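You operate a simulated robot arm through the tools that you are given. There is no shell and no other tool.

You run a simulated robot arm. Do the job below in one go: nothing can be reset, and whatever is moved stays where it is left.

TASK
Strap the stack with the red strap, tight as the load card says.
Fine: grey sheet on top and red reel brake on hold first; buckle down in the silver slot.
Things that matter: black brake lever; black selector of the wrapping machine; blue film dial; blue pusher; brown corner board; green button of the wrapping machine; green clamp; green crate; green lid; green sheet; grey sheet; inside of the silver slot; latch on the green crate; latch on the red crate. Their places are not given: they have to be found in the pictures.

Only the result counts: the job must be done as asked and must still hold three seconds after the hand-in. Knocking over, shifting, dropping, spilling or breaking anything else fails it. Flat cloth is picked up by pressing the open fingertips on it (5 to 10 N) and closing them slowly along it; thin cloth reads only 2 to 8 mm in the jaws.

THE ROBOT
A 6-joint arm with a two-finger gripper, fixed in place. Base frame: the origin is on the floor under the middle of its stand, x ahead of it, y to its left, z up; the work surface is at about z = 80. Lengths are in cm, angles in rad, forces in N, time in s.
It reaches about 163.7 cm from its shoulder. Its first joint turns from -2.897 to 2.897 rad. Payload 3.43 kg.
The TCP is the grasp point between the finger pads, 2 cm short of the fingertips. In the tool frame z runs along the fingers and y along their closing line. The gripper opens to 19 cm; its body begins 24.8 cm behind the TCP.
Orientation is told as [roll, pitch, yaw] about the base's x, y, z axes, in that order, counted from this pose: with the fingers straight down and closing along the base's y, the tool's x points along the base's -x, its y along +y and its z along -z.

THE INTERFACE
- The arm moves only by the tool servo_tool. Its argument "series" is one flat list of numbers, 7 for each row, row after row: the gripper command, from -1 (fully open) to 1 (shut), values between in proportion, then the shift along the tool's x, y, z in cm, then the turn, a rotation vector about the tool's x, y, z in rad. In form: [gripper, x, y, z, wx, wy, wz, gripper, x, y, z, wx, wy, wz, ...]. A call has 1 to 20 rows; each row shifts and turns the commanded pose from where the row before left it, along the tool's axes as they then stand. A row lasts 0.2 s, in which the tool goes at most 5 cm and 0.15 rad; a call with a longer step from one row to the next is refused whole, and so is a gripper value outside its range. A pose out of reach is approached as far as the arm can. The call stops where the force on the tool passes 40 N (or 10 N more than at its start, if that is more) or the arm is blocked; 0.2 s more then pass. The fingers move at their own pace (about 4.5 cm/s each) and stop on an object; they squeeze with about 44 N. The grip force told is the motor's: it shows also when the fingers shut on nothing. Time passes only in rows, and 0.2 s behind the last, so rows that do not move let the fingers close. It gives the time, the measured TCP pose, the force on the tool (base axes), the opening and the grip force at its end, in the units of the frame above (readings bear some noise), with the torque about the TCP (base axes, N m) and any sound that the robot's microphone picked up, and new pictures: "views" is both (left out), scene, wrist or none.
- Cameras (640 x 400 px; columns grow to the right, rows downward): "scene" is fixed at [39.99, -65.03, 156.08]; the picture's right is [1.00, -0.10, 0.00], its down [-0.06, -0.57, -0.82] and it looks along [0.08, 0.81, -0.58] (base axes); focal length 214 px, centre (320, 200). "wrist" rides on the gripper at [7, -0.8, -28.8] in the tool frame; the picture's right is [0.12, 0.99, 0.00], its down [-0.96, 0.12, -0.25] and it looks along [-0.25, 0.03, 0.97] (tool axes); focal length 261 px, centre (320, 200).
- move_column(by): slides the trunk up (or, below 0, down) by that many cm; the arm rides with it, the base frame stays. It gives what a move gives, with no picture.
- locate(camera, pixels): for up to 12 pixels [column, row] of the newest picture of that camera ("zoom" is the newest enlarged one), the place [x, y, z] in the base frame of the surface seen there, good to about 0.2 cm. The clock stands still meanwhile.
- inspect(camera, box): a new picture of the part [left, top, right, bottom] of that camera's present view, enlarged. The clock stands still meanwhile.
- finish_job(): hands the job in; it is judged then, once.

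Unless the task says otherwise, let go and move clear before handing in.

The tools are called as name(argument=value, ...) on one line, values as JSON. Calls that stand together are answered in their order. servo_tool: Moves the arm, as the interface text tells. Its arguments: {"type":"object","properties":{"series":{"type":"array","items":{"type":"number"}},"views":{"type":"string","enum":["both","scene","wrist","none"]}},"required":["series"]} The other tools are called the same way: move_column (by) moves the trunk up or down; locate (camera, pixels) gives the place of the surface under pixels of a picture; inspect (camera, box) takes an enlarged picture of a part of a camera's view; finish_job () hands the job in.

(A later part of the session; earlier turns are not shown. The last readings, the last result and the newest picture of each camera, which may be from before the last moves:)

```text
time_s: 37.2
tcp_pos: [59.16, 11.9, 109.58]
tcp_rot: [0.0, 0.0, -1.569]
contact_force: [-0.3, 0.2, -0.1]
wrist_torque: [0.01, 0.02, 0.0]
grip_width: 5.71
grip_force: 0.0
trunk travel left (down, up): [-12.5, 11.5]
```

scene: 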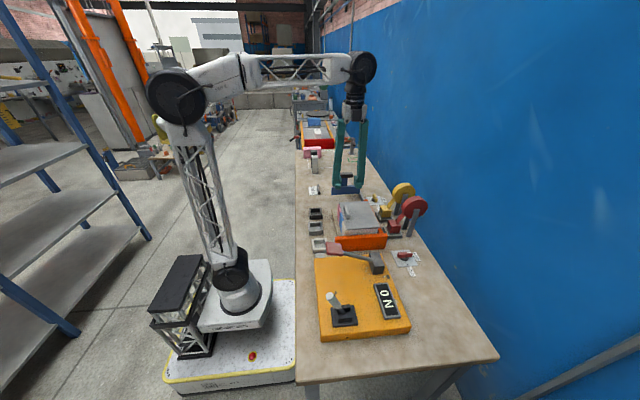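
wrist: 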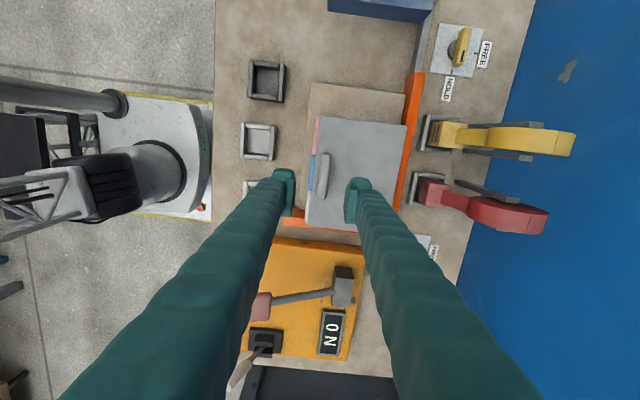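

inspect(camera="wrist", box=[290, 90, 430, 250])

inspect(camera="scene", box=[300, 185, 440, 265])

locate(camera="wrist", pixels=[[321, 118], [405, 127], [307, 226], [352, 229], [316, 125], [313, 165], [323, 175], [328, 160]])

```text
2.50 times, centred on (360, 170) of wrist
```

zoom: 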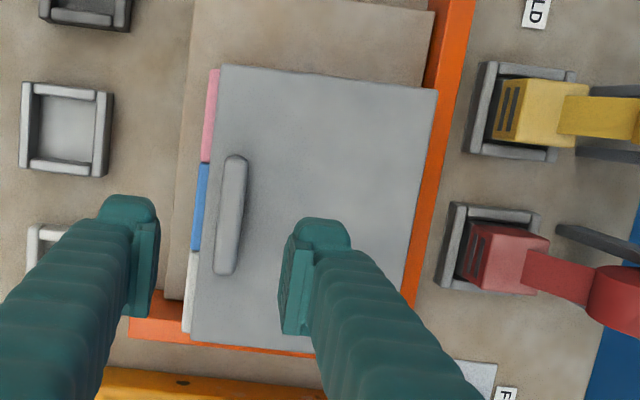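

```text
4.57 times, centred on (370, 225) of scene
```

zoom: 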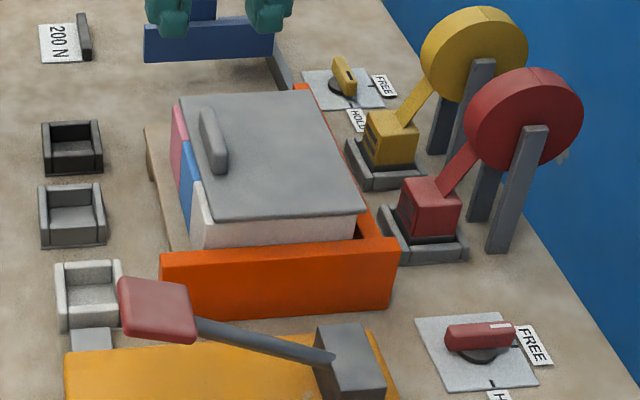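

```text
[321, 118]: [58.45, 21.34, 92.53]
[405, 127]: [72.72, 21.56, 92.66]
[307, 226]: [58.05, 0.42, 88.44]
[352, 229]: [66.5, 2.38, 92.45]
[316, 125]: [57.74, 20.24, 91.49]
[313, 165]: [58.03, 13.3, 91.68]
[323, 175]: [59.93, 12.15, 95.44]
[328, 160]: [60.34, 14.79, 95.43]
```

The sheet rests flat at x 58.3–72.8, y 2.3–21.7, within 0.6 cm of the stack's outline. Now I need to tell the slot colours apart, so I'll zoom in on the three slots next to the known white and grey parts.

inspect(camera="scene", box=[302, 200, 352, 260])

inspect(camera="wrist", box=[225, 40, 345, 240])

```text
6.67 times, centred on (327, 230) of scene
```

zoom: 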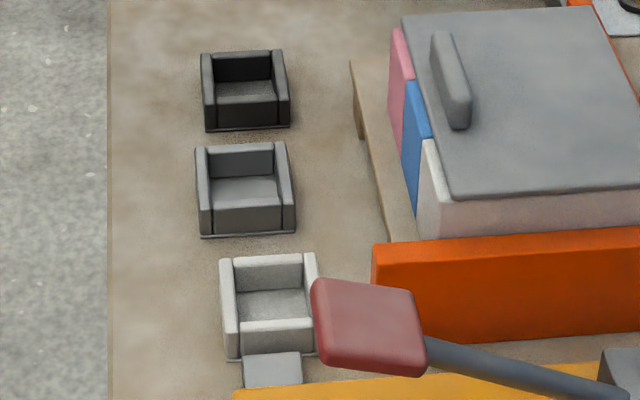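

```text
2.00 times, centred on (285, 140) of wrist
```

zoom: 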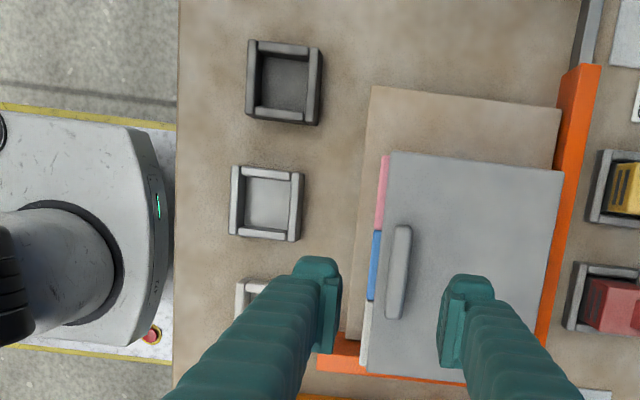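

The three slots are light (y≈4), mid-grey (y≈16) and black (y≈28), with a grey link from the tensioner to the light one. I'll turn the tool back to yaw 0 and move over the bench centre for a clear close view of slots, link and buckle.

servo_tool(series=[0.4, 0, 0, -0.2, 0, 0, -0.1428, 0.4, 0, 0, 0, 0, 0, -0.1428, 0.4, 0, 0, 0, 0, 0, -0.1428, 0.4, 0, 0, 0, 0, 0, -0.1428, 0.4, 0, 0, 0, 0, 0, -0.1428, 0.4, 0, 0, 0, 0, 0, -0.1428, 0.4, 0, 0, 0, 0, 0, -0.1428, 0.4, 0, 0, 0, 0, 0, -0.1428, 0.4, 0, 0, 0, 0, 0, -0.1428, 0.4, 0, 0, 0, 0, 0, -0.1428, 0.4, 0, 0, 0, 0, 0, -0.1428, 0.4, 0, 0, 0, 0, 0, 0], views="both")

```text
time_s: 39.8
tcp_pos: [59.21, 11.82, 109.59]
tcp_rot: [-0.001, -0.001, 0.002]
contact_force: [-0.2, -0.4, 0.1]
wrist_torque: [0.02, -0.02, 0.03]
grip_width: 5.68
grip_force: 0.1
trunk travel left (down, up): [-12.5, 11.5]
```

scene: 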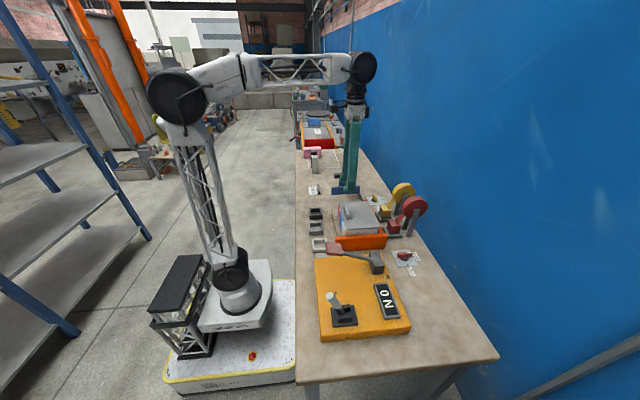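
wrist: 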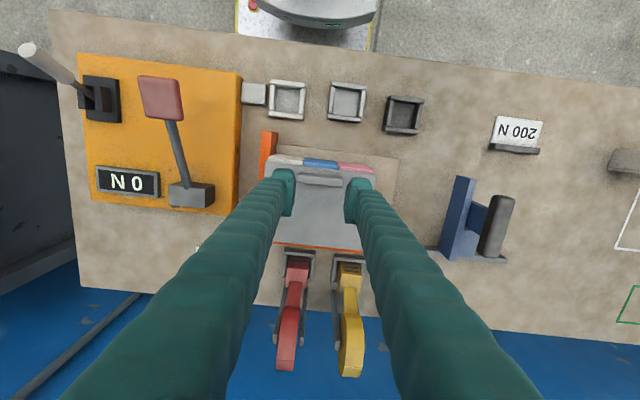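

inspect(camera="wrist", box=[230, 60, 430, 160])

inspect(camera="wrist", box=[10, 30, 260, 220])

inspect(camera="wrist", box=[250, 230, 390, 390])

inspect(camera="wrist", box=[235, 70, 315, 125])

```text
3.20 times, centred on (330, 110) of wrist
```

zoom: 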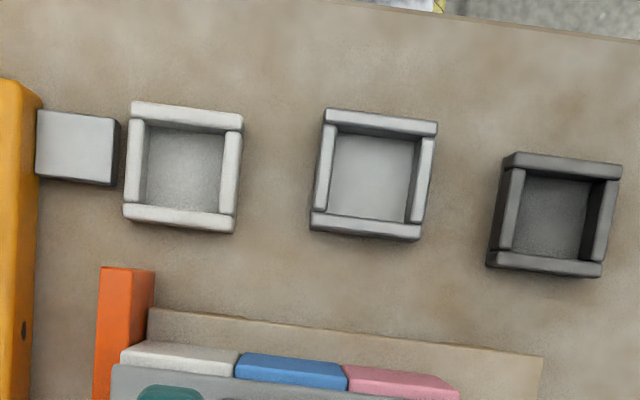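

```text
2.11 times, centred on (135, 125) of wrist
```

zoom: 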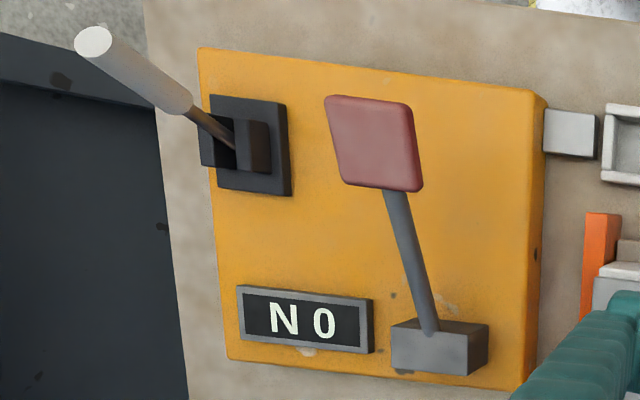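

```text
2.50 times, centred on (320, 310) of wrist
```

zoom: 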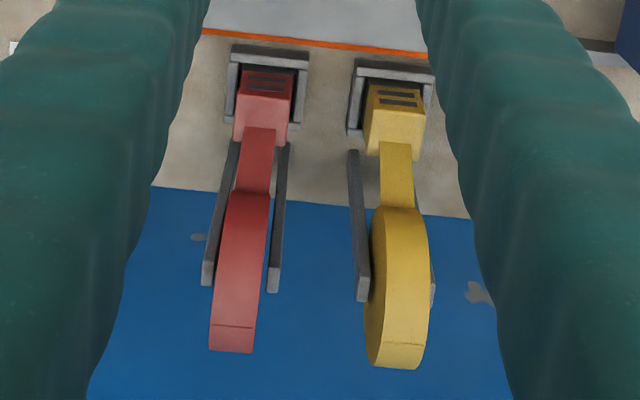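

```text
7.27 times, centred on (275, 98) of wrist
```

zoom: 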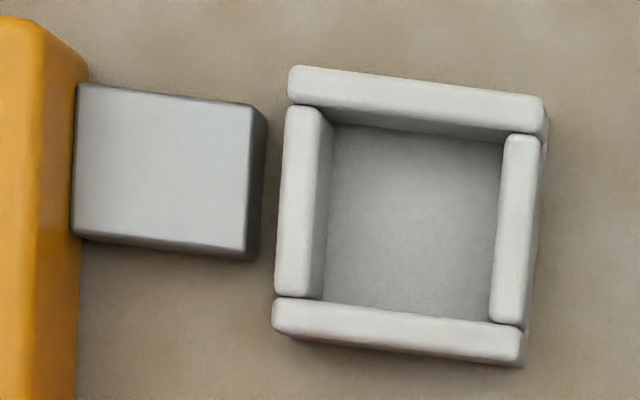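

I'll compare the light slot with the white box, and the middle slot with the grey sheet, at equal magnification.

inspect(camera="wrist", box=[320, 70, 440, 140])

inspect(camera="wrist", box=[255, 145, 385, 225])

inspect(camera="wrist", box=[235, 0, 400, 110])

```text
5.33 times, centred on (380, 105) of wrist
```

zoom: 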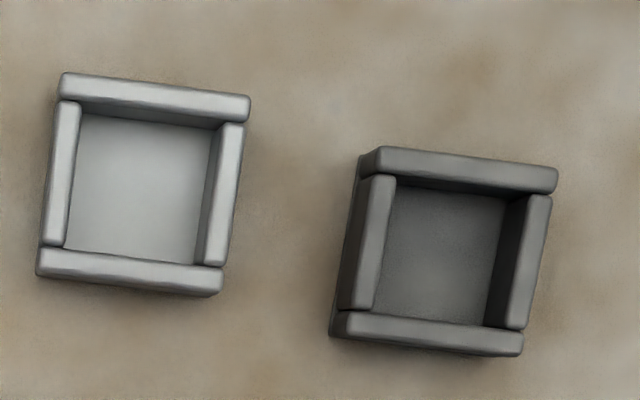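

```text
4.92 times, centred on (320, 185) of wrist
```

zoom: 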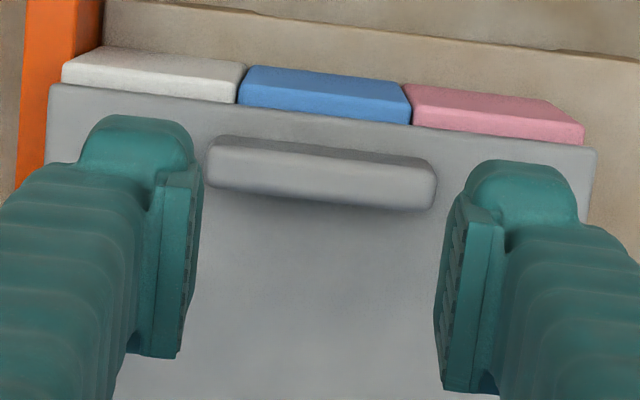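

```text
3.64 times, centred on (318, 55) of wrist
```

zoom: 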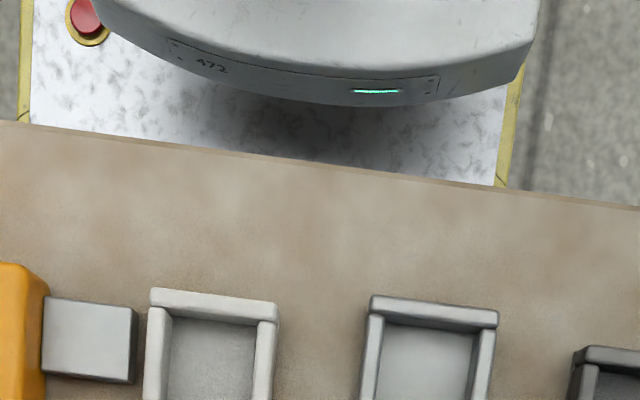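

The colours are still ambiguous between the light and middle slots, so I'll enlarge them from the fixed camera side by side with the white box and the sheet.

inspect(camera="scene", box=[305, 230, 345, 258])

inspect(camera="scene", box=[305, 200, 345, 240])

inspect(camera="scene", box=[330, 195, 390, 240])

```text
14.29 times, centred on (325, 244) of scene
```

zoom: 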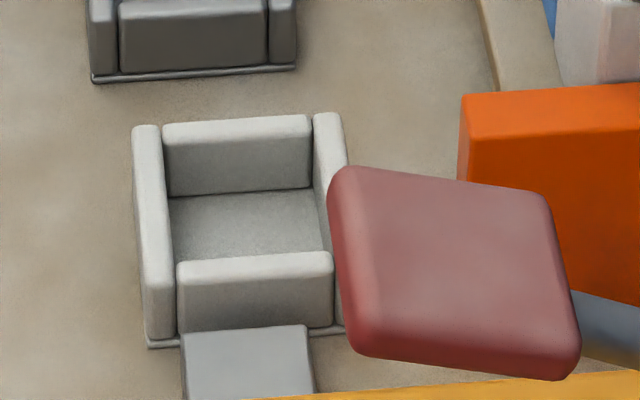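

```text
10.00 times, centred on (325, 220) of scene
```

zoom: 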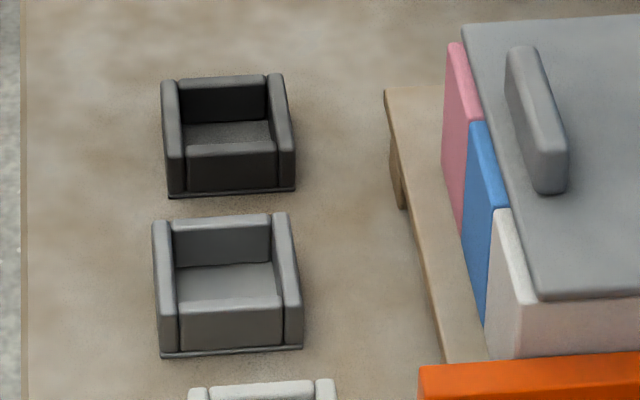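

```text
8.89 times, centred on (360, 218) of scene
```

zoom: 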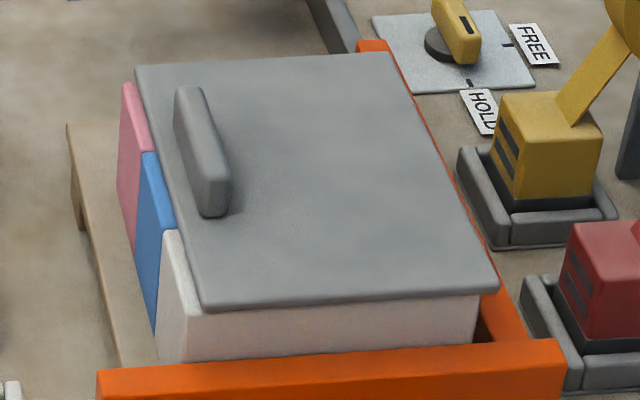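

The light slot's shaded face is clearly darker than the white box's, and the middle slot matches the grey sheet. So the set is silver (y≈4, linked to the tensioner), grey and black. I'll measure the silver slot and the red buckle.

locate(camera="wrist", pixels=[[278, 89], [299, 91], [297, 112], [276, 110], [287, 101], [288, 83], [284, 115], [273, 99], [303, 103], [272, 81], [304, 86], [271, 113]])

locate(camera="wrist", pixels=[[299, 267], [291, 261], [307, 262], [292, 273], [305, 274], [290, 285], [287, 345], [297, 250], [284, 262], [313, 262], [299, 261], [298, 276]])

```text
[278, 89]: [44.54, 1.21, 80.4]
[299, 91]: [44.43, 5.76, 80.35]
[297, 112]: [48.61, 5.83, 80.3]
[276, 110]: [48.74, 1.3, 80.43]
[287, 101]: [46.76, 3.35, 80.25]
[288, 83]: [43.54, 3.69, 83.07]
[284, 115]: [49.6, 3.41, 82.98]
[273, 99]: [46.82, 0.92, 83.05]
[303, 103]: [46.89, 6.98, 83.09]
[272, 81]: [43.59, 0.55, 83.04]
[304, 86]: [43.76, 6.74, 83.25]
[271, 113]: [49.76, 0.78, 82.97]
```

```text
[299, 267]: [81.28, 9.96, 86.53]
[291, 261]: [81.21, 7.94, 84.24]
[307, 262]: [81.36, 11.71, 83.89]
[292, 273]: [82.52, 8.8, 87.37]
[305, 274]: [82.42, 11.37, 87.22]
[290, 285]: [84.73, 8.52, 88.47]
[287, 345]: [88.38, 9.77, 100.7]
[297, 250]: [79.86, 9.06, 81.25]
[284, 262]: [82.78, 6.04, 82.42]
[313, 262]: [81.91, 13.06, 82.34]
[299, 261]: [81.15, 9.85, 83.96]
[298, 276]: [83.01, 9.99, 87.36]
```

The silver slot's inside is x 44.1–49.1, y 1.4–6.4 (floor 80.3, walls up to 83.05); the red buckle is near (83,10) with its top at z 87.4. I'll move above the buckle and look at it closely.

servo_tool(series=[0.3, -2, 0, -2, 0, 0, 0, 0.3, -4, 0, -1, 0, 0, 0, 0.3, -4.5, -0.4, 0, 0, 0, 0, 0.3, -4.5, -0.4, 0, 0, 0, 0, 0.3, -4.5, -0.5, 0, 0, 0, 0, 0.3, -4, -0.5, 0, 0, 0, 0, 0.3, 0, 0, 0, 0, 0, 0], views="both")

```text
time_s: 41.4
tcp_pos: [82.75, 10.14, 112.76]
tcp_rot: [0.0, 0.0, 0.0]
contact_force: [0.7, 0.7, -0.6]
wrist_torque: [0.0, 0.08, 0.01]
grip_width: 6.65
grip_force: 0.1
trunk travel left (down, up): [-12.5, 11.5]
```

scene: 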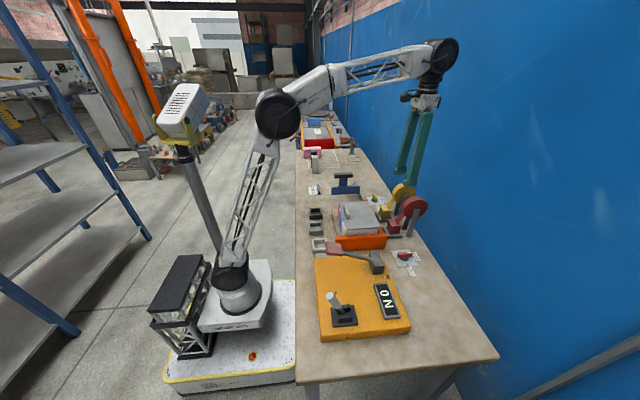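
wrist: 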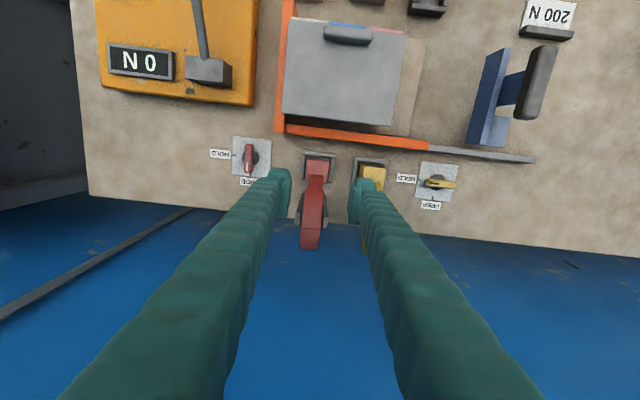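

The buckle is at wrist (318,168) between the fingers. I'll zoom on it.

inspect(camera="wrist", box=[270, 140, 400, 260])

inspect(camera="scene", box=[365, 175, 435, 260])

locate(camera="wrist", pixels=[[308, 161], [329, 162], [308, 176], [328, 177], [318, 165], [318, 190], [312, 210], [305, 158], [334, 158], [306, 170], [331, 170], [312, 245]])

```text
3.33 times, centred on (335, 200) of wrist
```

zoom: 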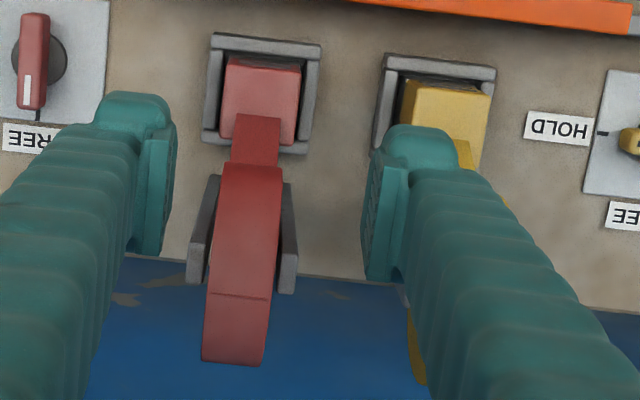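

```text
4.71 times, centred on (400, 218) of scene
```

zoom: 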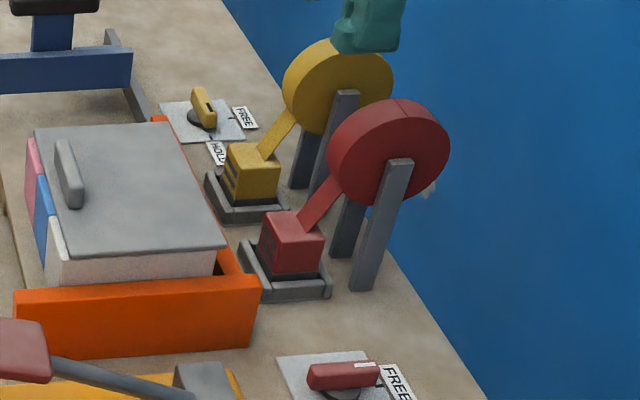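

```text
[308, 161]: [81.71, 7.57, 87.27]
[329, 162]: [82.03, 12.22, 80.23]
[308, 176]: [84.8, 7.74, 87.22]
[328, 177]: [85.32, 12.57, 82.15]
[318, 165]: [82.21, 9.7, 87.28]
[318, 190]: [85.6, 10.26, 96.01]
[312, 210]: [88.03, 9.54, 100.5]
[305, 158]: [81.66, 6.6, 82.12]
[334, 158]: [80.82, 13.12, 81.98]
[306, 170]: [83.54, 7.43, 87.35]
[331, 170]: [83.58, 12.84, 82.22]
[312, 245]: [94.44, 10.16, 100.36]
```

I'll pin down the buckle's right and far edges and the holder's walls.

locate(camera="wrist", pixels=[[324, 164], [326, 164], [328, 164], [326, 172], [307, 168], [305, 168], [316, 158], [316, 160], [326, 180], [308, 179], [318, 154], [302, 165]])

```text
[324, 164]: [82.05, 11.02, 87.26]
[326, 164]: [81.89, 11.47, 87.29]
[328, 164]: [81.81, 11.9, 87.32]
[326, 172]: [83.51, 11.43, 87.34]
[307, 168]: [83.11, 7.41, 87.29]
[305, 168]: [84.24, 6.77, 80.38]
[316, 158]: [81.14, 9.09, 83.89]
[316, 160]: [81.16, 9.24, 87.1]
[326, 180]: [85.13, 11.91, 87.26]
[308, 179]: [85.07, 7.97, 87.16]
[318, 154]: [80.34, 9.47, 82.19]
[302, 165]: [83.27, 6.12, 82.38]
```

The buckle spans x 81.1–85.3, y 7.4–11.95, with its top at 87.3, and the holder walls reach 82.3. I'll check the reel's extents for finger clearance before descending.

locate(camera="scene", pixels=[[403, 207], [426, 208], [415, 198], [413, 216], [413, 205], [399, 213], [393, 222], [386, 231], [415, 212], [384, 226], [390, 233], [378, 231]])

```text
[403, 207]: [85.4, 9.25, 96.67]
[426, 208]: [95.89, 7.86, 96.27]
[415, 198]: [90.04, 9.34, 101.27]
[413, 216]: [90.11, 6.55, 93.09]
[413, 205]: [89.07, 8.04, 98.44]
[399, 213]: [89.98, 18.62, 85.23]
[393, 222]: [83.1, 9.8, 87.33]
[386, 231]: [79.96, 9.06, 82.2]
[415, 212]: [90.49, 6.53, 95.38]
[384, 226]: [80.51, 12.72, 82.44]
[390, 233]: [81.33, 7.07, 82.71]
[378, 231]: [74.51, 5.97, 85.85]
```

The reel (centre x≈90.7, radius 5.5, y 8–11.4) sits between where the fingers will be, so the descent is clear. I'll align over the buckle and come down to z≈90.

servo_tool(series=[0.3, -0.45, -0.45, 0, 0, 0, 0, 0.3, 0, 0, 4, 0, 0, 0, 0.3, 0, 0, 4, 0, 0, 0, 0.3, 0, 0, 4, 0, 0, 0, 0.3, 0, 0, 4, 0, 0, 0, 0.3, 0, 0, 4, 0, 0, 0, 0.3, 0, 0, 2.5, 0, 0, 0, 0.3, 0, 0, 0, 0, 0, 0], views="both")

```text
time_s: 43.2
tcp_pos: [83.12, 9.7, 90.17]
tcp_rot: [-0.001, 0.001, 0.0]
contact_force: [-0.2, 0.3, 0.2]
wrist_torque: [-0.02, 0.01, 0.0]
grip_width: 6.64
grip_force: 0.1
trunk travel left (down, up): [-12.5, 11.5]
```

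scene: 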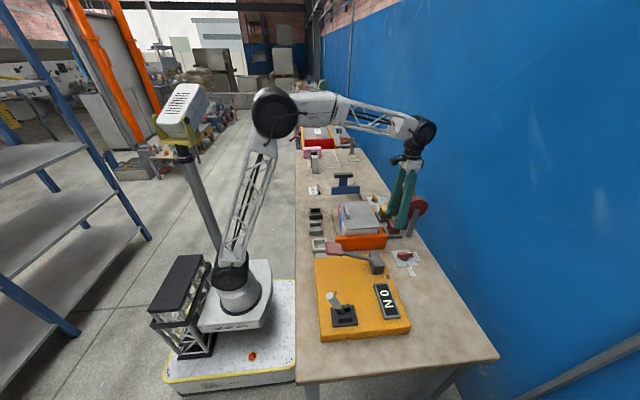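
wrist: 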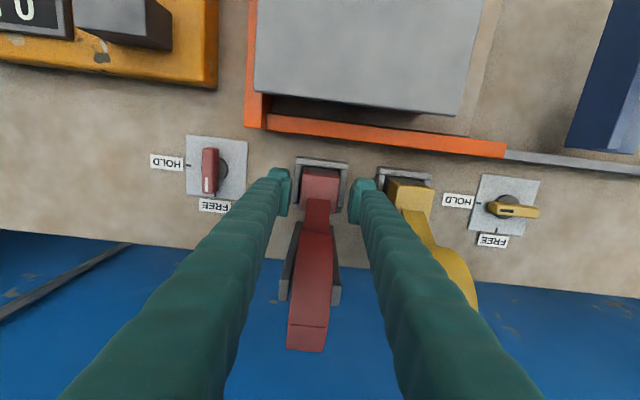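

The buckle is centred between the fingers. I'll go down to z≈85.6 and close on it.

servo_tool(series=[0.3, 0, 0, 2, 0, 0, 0, 0.3, 0, 0, 1.6, 0, 0, 0, 0.3, 0, 0, 1, 0, 0, 0, 0.3, 0, 0, 0, 0, 0, 0, 1, 0, 0, 0, 0, 0, 0, 1, 0, 0, 0, 0, 0, 0, 1, 0, 0, 0, 0, 0, 0, 1, 0, 0, 0, 0, 0, 0], views="wrist")

```text
time_s: 45.0
tcp_pos: [83.04, 9.57, 85.63]
tcp_rot: [-0.001, 0.002, 0.002]
contact_force: [0.3, 0.4, 0.3]
wrist_torque: [-0.02, 0.0, 0.01]
grip_width: 4.68
grip_force: 44.6
trunk travel left (down, up): [-12.5, 11.5]
```

wrist: 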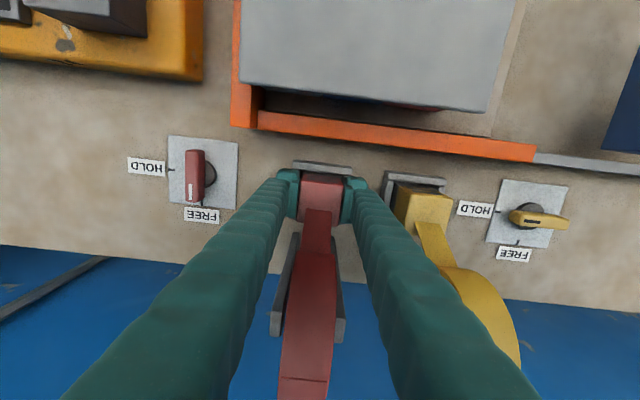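

The buckle is held (4.68 cm, 44 N). I'll lift it slowly out of its holder and check forces.

servo_tool(series=[1, 0, 0, -0.3, 0, 0, 0, 1, 0, 0, -0.4, 0, 0, 0, 1, 0, 0, -0.6, 0, 0, 0, 1, 0, 0, -0.8, 0, 0, 0, 1, 0, 0, -1, 0, 0, 0, 1, 0, 0, 0, 0, 0, 0], views="wrist")

```text
time_s: 46.4
tcp_pos: [83.23, 9.62, 88.8]
tcp_rot: [-0.001, 0.0, -0.001]
contact_force: [-0.2, -0.1, -1.7]
wrist_torque: [0.02, -0.01, -0.01]
grip_width: 4.64
grip_force: 43.5
trunk travel left (down, up): [-12.5, 11.5]
```

wrist: 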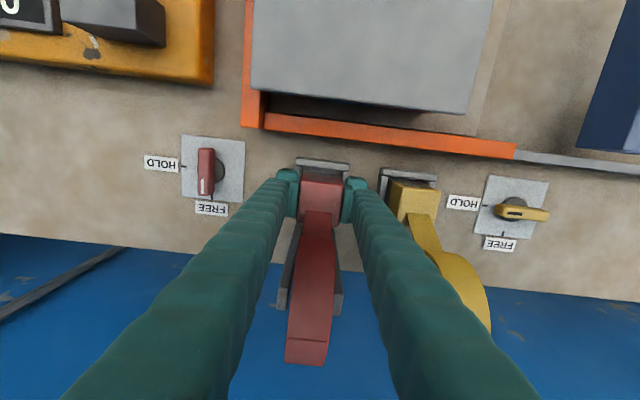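

It came free and is held. I'll raise it to z≈104, clear of the sheet's grip bar (95.5).

servo_tool(series=[1, 0, 0, -1.2, 0, 0, 0, 1, 0, 0, -1.5, 0, 0, 0, 1, 0, 0, -1.8, 0, 0, 0, 1, 0, 0, -2, 0, 0, 0, 1, 0, 0, -2, 0, 0, 0, 1, 0, 0, -2, 0, 0, 0, 1, 0, 0, -2, 0, 0, 0, 1, 0, 0, -1.7, 0, 0, 0, 1, 0, 0, -1, 0, 0, 0, 1, 0, 0, 0, 0, 0, 0], views="both")

```text
time_s: 48.6
tcp_pos: [83.2, 9.53, 103.92]
tcp_rot: [0.001, -0.001, 0.001]
contact_force: [-0.3, 0.1, -2.0]
wrist_torque: [0.04, -0.02, 0.0]
grip_width: 4.63
grip_force: 44.1
trunk travel left (down, up): [-12.5, 11.5]
```

scene: 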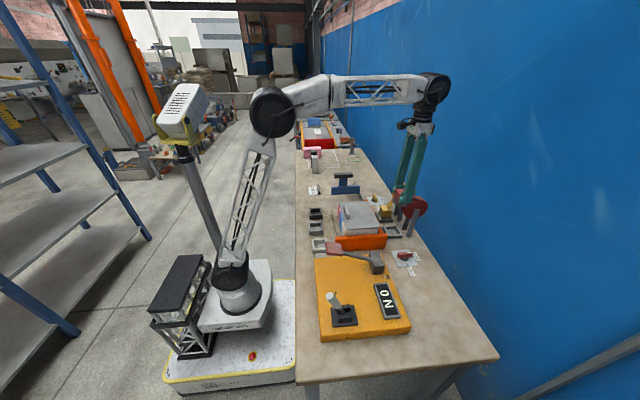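
wrist: 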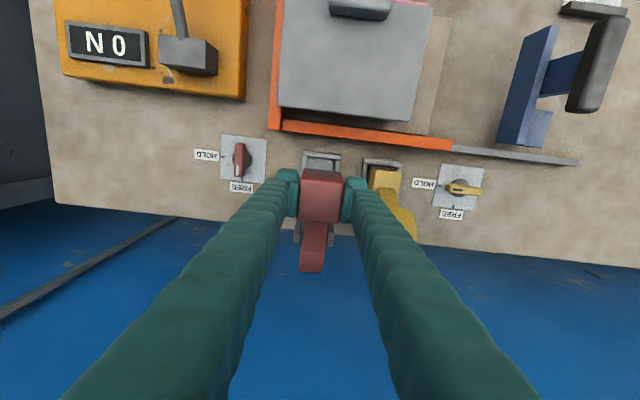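

The buckle is up at z≈104 with the strap trailing to the reel. I'll carry it over the sheet to above the silver slot.

servo_tool(series=[1, 1, -0.15, 0, 0, 0, 0, 1, 1.6, -0.3, 0, 0, 0, 0, 1, 2, -0.33, 0, 0, 0, 0, 1, 2, -0.33, 0, 0, 0, 0, 1, 2, -0.33, 0, 0, 0, 0, 1, 2, -0.33, 0, 0, 0, 0, 1, 2, -0.33, 0, 0, 0, 0, 1, 2, -0.33, 0, 0, 0, 0, 1, 2, -0.33, 0, 0, 0, 0, 1, 2, -0.33, 0, 0, 0, 0, 1, 2, -0.33, 0, 0, 0, 0, 1, 2, -0.33, 0, 0, 0, 0, 1, 2, -0.33, 0, 0, 0, 0, 1, 2, -0.33, 0, 0, 0, 0, 1, 2, -0.33, 0, 0, 0, 0, 1, 2, -0.33, 0, 0, 0, 0, 1, 2, -0.33, 0, 0, 0, 0, 1, 1.6, -0.22, 0, 0, 0, 0, 1, 1, 0, 0, 0, 0, 0, 1, 0, 0, 0, 0, 0, 0], views="both")

```text
time_s: 52.8
tcp_pos: [47.97, 3.82, 103.99]
tcp_rot: [0.001, 0.002, 0.0]
contact_force: [0.0, -0.3, -1.1]
wrist_torque: [-0.03, 0.01, -0.01]
grip_width: 4.67
grip_force: 44.1
trunk travel left (down, up): [-12.5, 11.5]
```

scene: 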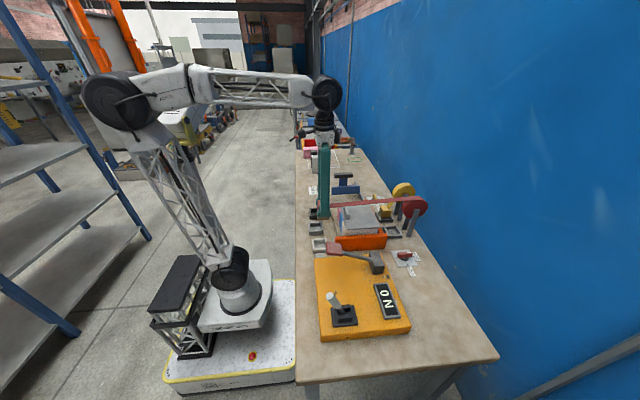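
wrist: 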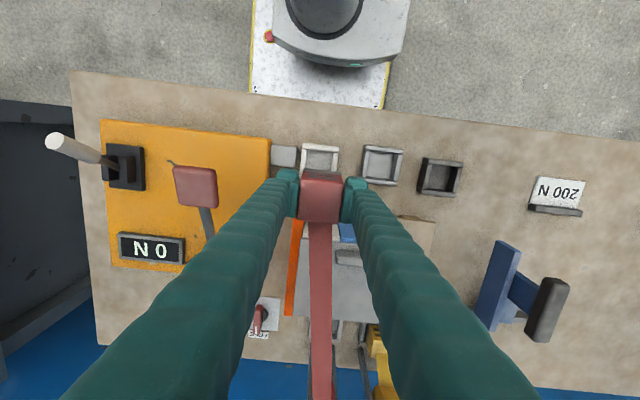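

The strap runs from the reel over the sheet and the buckle is just short of the silver slot (wrist 320,160). I'll measure buckle and slot here for the fine alignment.

inspect(camera="wrist", box=[260, 130, 420, 230])

locate(camera="wrist", pixels=[[304, 147], [337, 150], [303, 165], [335, 168], [308, 152], [333, 154], [320, 147], [304, 156], [338, 160], [303, 178], [340, 178], [320, 185]])

```text
4.00 times, centred on (340, 180) of wrist
```

zoom: 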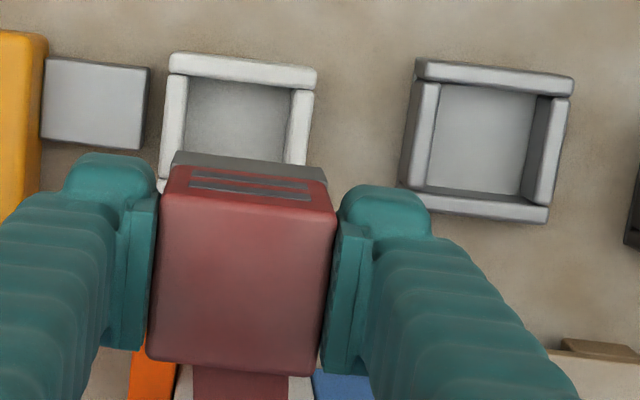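

```text
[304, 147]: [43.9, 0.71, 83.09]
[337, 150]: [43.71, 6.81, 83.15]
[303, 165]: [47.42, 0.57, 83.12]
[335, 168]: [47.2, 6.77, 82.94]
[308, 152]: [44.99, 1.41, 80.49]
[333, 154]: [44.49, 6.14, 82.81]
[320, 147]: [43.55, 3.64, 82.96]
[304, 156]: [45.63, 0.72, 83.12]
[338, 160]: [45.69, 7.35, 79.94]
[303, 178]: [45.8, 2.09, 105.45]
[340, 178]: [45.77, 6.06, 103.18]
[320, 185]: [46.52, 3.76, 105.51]
```

Slot 1 is the light one joined to the tensioner by the link, which matches the listed "silver slot". I'll measure the held buckle's edges relative to the TCP.

locate(camera="wrist", pixels=[[320, 173], [320, 177], [320, 181], [320, 184], [320, 200], [320, 215], [316, 219], [302, 195], [299, 200], [338, 200], [341, 195], [320, 170]])

```text
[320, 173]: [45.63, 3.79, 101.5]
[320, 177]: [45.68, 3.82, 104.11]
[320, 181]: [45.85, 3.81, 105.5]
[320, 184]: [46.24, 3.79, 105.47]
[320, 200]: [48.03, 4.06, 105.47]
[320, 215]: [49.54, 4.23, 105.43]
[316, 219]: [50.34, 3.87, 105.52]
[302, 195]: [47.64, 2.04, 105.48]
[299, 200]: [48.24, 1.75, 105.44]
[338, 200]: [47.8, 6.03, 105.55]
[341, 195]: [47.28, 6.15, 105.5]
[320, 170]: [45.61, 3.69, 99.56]
```

The buckle is a 4.65 cm block centred on the TCP, and the slot's inside is about 4.9–5.0 cm centred near (46.65,3.83). I'll align and descend to just above the slot walls.

servo_tool(series=[1, 0.7, 0, 0, 0, 0, 0, 1, 0.62, 0, 0, 0, 0, 0, 1, 0, 0, 1.5, 0, 0, 0, 1, 0, 0, 2, 0, 0, 0, 1, 0, 0, 2, 0, 0, 0, 1, 0, 0, 2, 0, 0, 0, 1, 0, 0, 2, 0, 0, 0, 1, 0, 0, 2, 0, 0, 0, 1, 0, 0, 1.5, 0, 0, 0, 1, 0, 0, 0.8, 0, 0, 0, 1, 0, 0, 0, 0, 0, 0], views="both")

```text
time_s: 55.2
tcp_pos: [46.55, 3.88, 90.21]
tcp_rot: [-0.001, 0.0, 0.001]
contact_force: [-0.7, -0.1, -1.6]
wrist_torque: [0.02, 0.01, 0.01]
grip_width: 4.67
grip_force: 43.8
trunk travel left (down, up): [-12.5, 11.5]
```

scene: 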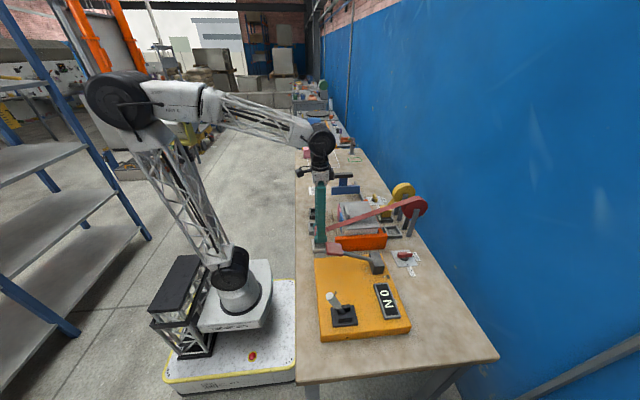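
wrist: 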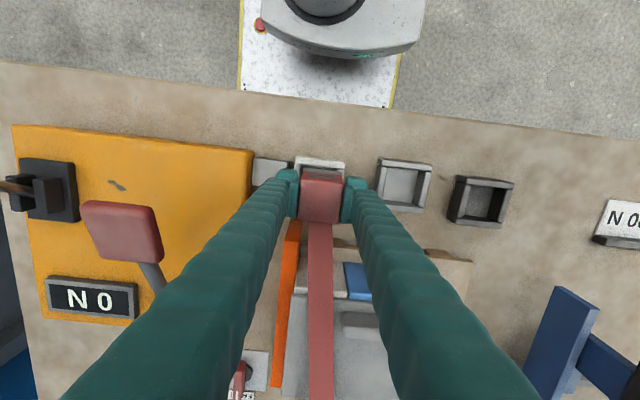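

The buckle is just above the slot. I'll zoom in from both cameras to check the alignment.

inspect(camera="wrist", box=[250, 140, 390, 240])

inspect(camera="scene", box=[295, 200, 425, 270])

```text
4.00 times, centred on (320, 190) of wrist
```

zoom: 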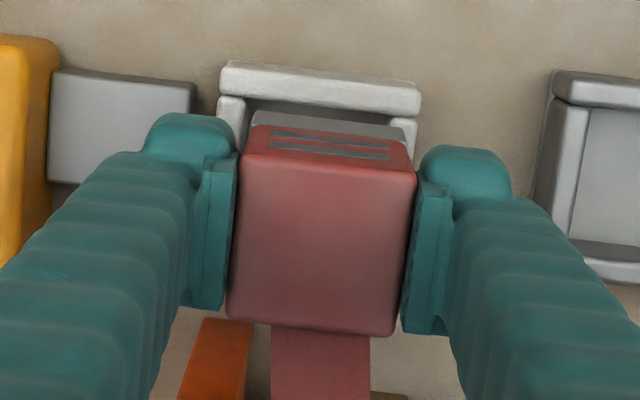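

```text
4.92 times, centred on (360, 235) of scene
```

zoom: 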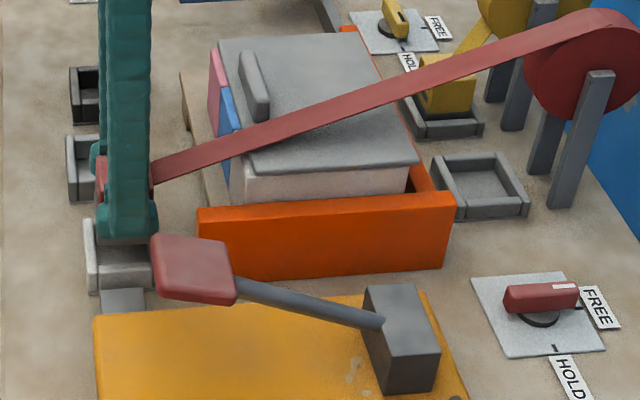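

From the wrist view the buckle may sit slightly to +y of the slot. I'll locate the slot wall tops and the buckle's lower part to find the offset.

locate(camera="wrist", pixels=[[298, 166], [300, 167], [302, 166], [305, 169], [320, 170], [338, 172], [340, 173], [341, 170], [344, 171], [338, 167], [320, 160], [322, 166]])

```text
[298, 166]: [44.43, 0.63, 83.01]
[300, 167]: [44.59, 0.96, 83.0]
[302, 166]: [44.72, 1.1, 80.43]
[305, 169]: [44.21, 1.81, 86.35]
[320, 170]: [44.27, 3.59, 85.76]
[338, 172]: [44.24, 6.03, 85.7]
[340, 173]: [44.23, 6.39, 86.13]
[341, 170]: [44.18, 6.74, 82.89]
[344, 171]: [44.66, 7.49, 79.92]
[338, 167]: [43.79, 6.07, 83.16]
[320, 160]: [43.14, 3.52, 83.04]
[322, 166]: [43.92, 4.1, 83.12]
```

The numbers agree within 0.2 cm: the buckle is at y 1.55–6.2 in a slot of about 1.1–6.3. I'll shift 0.08 cm to −y and descend slowly, watching forces.

servo_tool(series=[1, 0, -0.08, 0.5, 0, 0, 0, 1, 0, 0, 0.5, 0, 0, 0, 1, 0, 0, 0.5, 0, 0, 0, 1, 0, 0, 0.4, 0, 0, 0, 1, 0, 0, 0.3, 0, 0, 0, 1, 0, 0, 0.3, 0, 0, 0, 1, 0, 0, 0, 0, 0, 0], views="wrist")

```text
time_s: 56.5
tcp_pos: [46.78, 3.6, 87.9]
tcp_rot: [-0.002, 0.0, -0.001]
contact_force: [-5.4, -11.4, 1.8]
wrist_torque: [-0.53, 0.28, 0.26]
grip_width: 4.68
grip_force: 44.1
trunk travel left (down, up): [-12.5, 11.5]
stopped in row 6: the force on the tool passed its limit at 42 N (the readings are from after the stop); the commanded pose is now the measured one
```

wrist: 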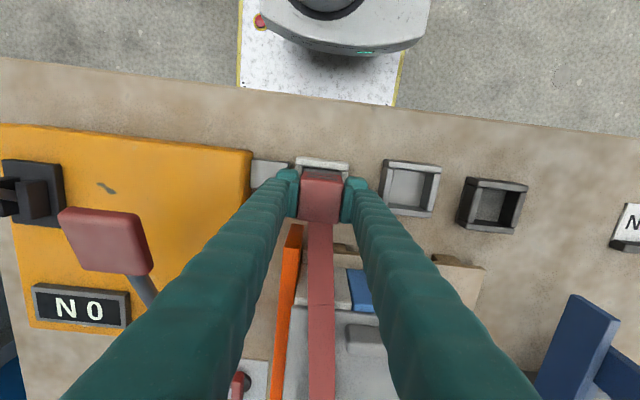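

The buckle has entered the slot (z 87.9), with the walls pushing it toward −y and −x (−11.4 and −5.4 N at the bottom). I'll yield slightly in those directions and continue down in small steps.

servo_tool(series=[1, 0.05, -0.08, 0, 0, 0, 0, 1, 0, 0, 0, 0, 0, 0], views="none")

```text
time_s: 57.1
tcp_pos: [46.66, 3.59, 88.02]
tcp_rot: [-0.003, -0.003, 0.001]
contact_force: [-2.4, -9.5, -6.0]
wrist_torque: [-0.61, 0.17, 0.0]
grip_width: 4.64
grip_force: 43.5
trunk travel left (down, up): [-12.5, 11.5]
```

The −y push is still 9.5 N. I'll yield 0.12 cm more in −y and check.

servo_tool(series=[1, 0.02, -0.12, 0, 0, 0, 0, 1, 0, 0, 0, 0, 0, 0], views="none")

```text
time_s: 57.7
tcp_pos: [46.73, 3.59, 88.1]
tcp_rot: [0.0, -0.004, 0.0]
contact_force: [-2.7, 0.4, -0.8]
wrist_torque: [0.07, 0.14, 0.08]
grip_width: 4.65
grip_force: 44.3
trunk travel left (down, up): [-12.5, 11.5]
```

The lateral force is gone. I'll descend another 0.6 cm in small steps.

servo_tool(series=[1, 0, 0, 0.2, 0, 0, 0, 1, 0, 0, 0.2, 0, 0, 0, 1, 0, 0, 0.2, 0, 0, 0, 1, 0, 0, 0, 0, 0, 0], views="none")

```text
time_s: 58.7
tcp_pos: [46.71, 3.62, 87.41]
tcp_rot: [-0.004, -0.004, -0.002]
contact_force: [-2.5, 0.0, -1.1]
wrist_torque: [0.0, 0.1, 0.0]
grip_width: 4.67
grip_force: 44.2
trunk travel left (down, up): [-12.5, 11.5]
```

It slides down freely. I'll continue to about z 85.9.

servo_tool(series=[1, 0.02, 0, 0.3, 0, 0, 0, 1, 0, 0, 0.3, 0, 0, 0, 1, 0, 0, 0.3, 0, 0, 0, 1, 0, 0, 0.3, 0, 0, 0, 1, 0, 0, 0.2, 0, 0, 0, 1, 0, 0, 0, 0, 0, 0], views="wrist")

```text
time_s: 60.1
tcp_pos: [46.56, 3.51, 86.07]
tcp_rot: [-0.002, -0.002, 0.0]
contact_force: [-6.7, 0.8, 0.9]
wrist_torque: [-0.02, 0.17, -0.01]
grip_width: 4.66
grip_force: 43.6
trunk travel left (down, up): [-12.5, 11.5]
```

wrist: 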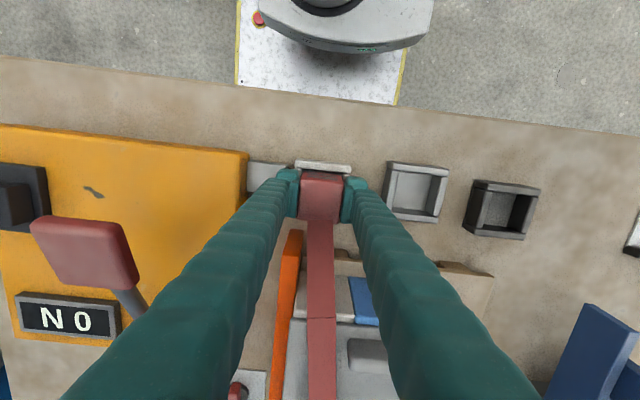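

A mild −x push (6.7 N) shows, so I'll yield 0.05 cm and continue down until it bottoms out.

servo_tool(series=[1, 0.05, 0, 0.1, 0, 0, 0, 1, 0, 0, 0.15, 0, 0, 0, 1, 0, 0, 0.15, 0, 0, 0, 1, 0, 0, 0, 0, 0, 0], views="none")

```text
time_s: 61.1
tcp_pos: [46.65, 3.57, 85.7]
tcp_rot: [-0.001, -0.007, 0.0]
contact_force: [-7.4, 0.6, 29.1]
wrist_torque: [-0.02, -0.45, -0.01]
grip_width: 4.69
grip_force: 44.3
trunk travel left (down, up): [-12.5, 11.5]
```

It bottomed at z 85.7 with 29 N upward, acting at the +x side. I'll press slightly further to seat it fully and listen for a sound.

servo_tool(series=[1, 0.03, 0, 0.1, 0, 0, 0, 1, 0, 0, 0, 0, 0, 0], views="both")

inspect(camera="scene", box=[295, 200, 425, 270])

inspect(camera="wrist", box=[250, 140, 390, 240])

```text
time_s: 61.7
tcp_pos: [46.66, 3.5, 85.61]
tcp_rot: [-0.003, -0.004, 0.0]
contact_force: [-4.5, 1.0, 35.0]
wrist_torque: [0.09, -0.62, 0.01]
grip_width: 4.66
grip_force: 44.1
trunk travel left (down, up): [-12.5, 11.5]
```

scene: 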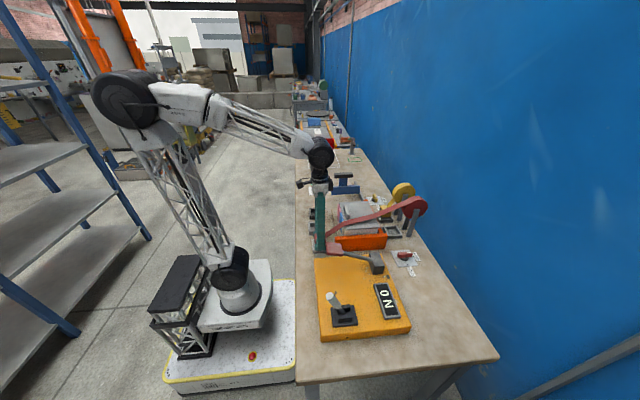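
wrist: 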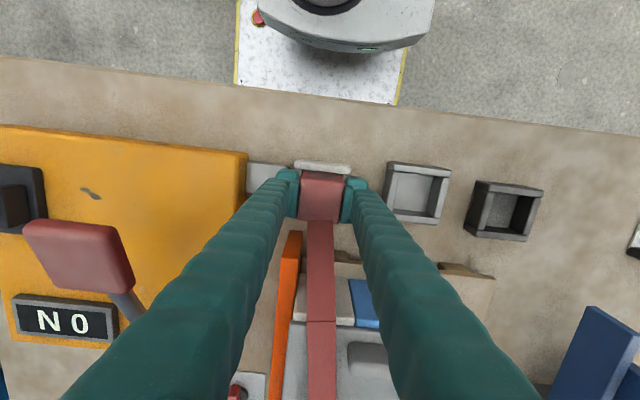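

```text
4.92 times, centred on (360, 235) of scene
```

zoom: 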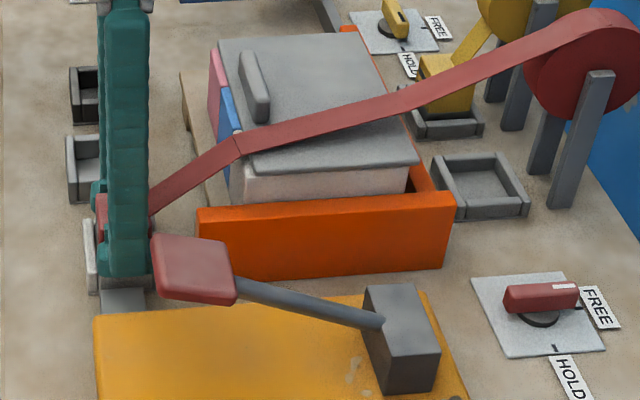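

```text
4.00 times, centred on (320, 190) of wrist
```

zoom: 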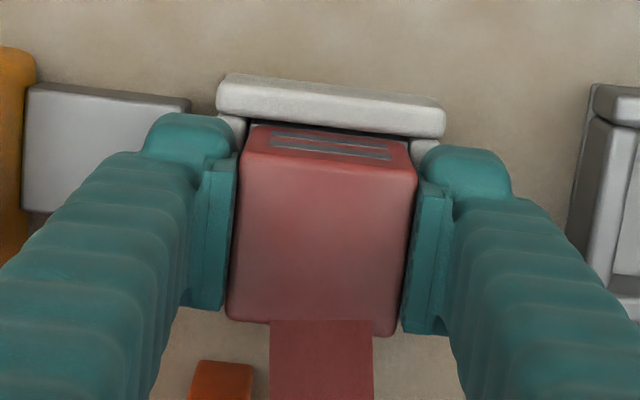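

The buckle is down in the slot and the strap folds over the sheet's edge. I'll relieve the pressure and open the fingers.

servo_tool(series=[1, 0, 0, -0.1, 0, 0, 0, 1, 0, 0, 0, 0, 0, 0, 0.4, 0, 0, 0, 0, 0, 0, 0.3, 0, 0, 0, 0, 0, 0, 0.3, 0, 0, 0, 0, 0, 0], views="wrist")

```text
time_s: 62.9
tcp_pos: [46.5, 3.6, 85.6]
tcp_rot: [-0.001, -0.002, 0.001]
contact_force: [-0.2, 0.0, -0.1]
wrist_torque: [-0.02, -0.02, -0.03]
grip_width: 6.65
grip_force: 0.0
trunk travel left (down, up): [-12.5, 11.5]
```

wrist: 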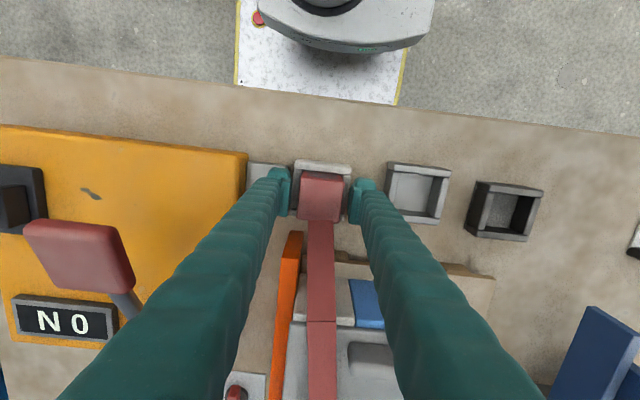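

The buckle stays put after release. I'll raise the gripper straight up and look.

servo_tool(series=[0.3, 0, 0, -0.5, 0, 0, 0, 0.3, 0, 0, -1, 0, 0, 0, 0.3, 0, 0, -2, 0, 0, 0, 0.3, 0, 0, -3, 0, 0, 0, 0.3, 0, 0, -4, 0, 0, 0, 0.3, 0, 0, -4, 0, 0, 0, 0.3, 0, 0, -4, 0, 0, 0, 0.3, 0, 0, -4, 0, 0, 0, 0.3, 0, 0, -4, 0, 0, 0, 0.3, 0, 0, 0, 0, 0, 0], views="both")

inspect(camera="scene", box=[295, 195, 435, 275])

inspect(camera="wrist", box=[230, 130, 430, 270])

```text
time_s: 65.1
tcp_pos: [46.61, 3.7, 112.26]
tcp_rot: [-0.002, -0.002, 0.002]
contact_force: [-0.4, 0.3, -0.1]
wrist_torque: [-0.01, 0.04, 0.0]
grip_width: 6.66
grip_force: 0.0
trunk travel left (down, up): [-12.5, 11.5]
```

scene: 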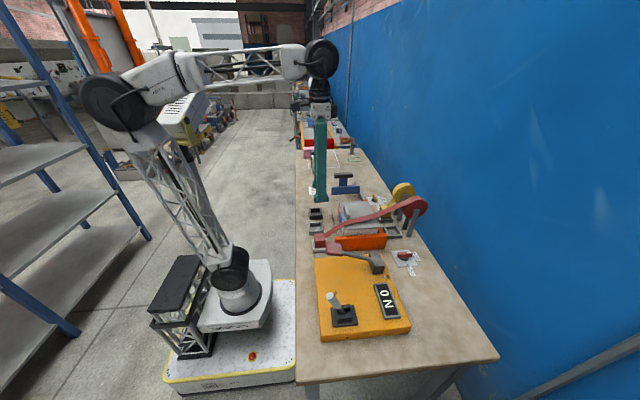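
wrist: 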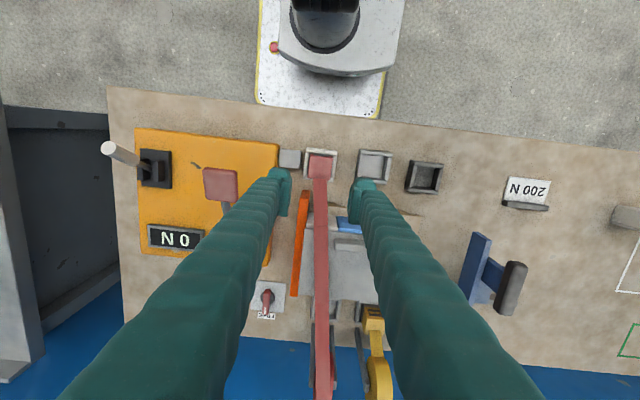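

```text
4.57 times, centred on (365, 235) of scene
```

zoom: 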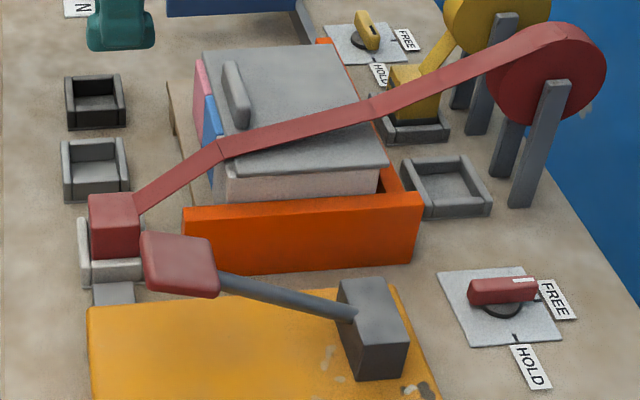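

```text
2.86 times, centred on (330, 200) of wrist
```

zoom: 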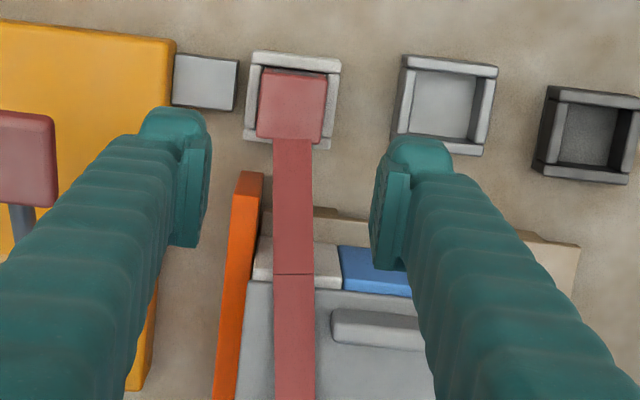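

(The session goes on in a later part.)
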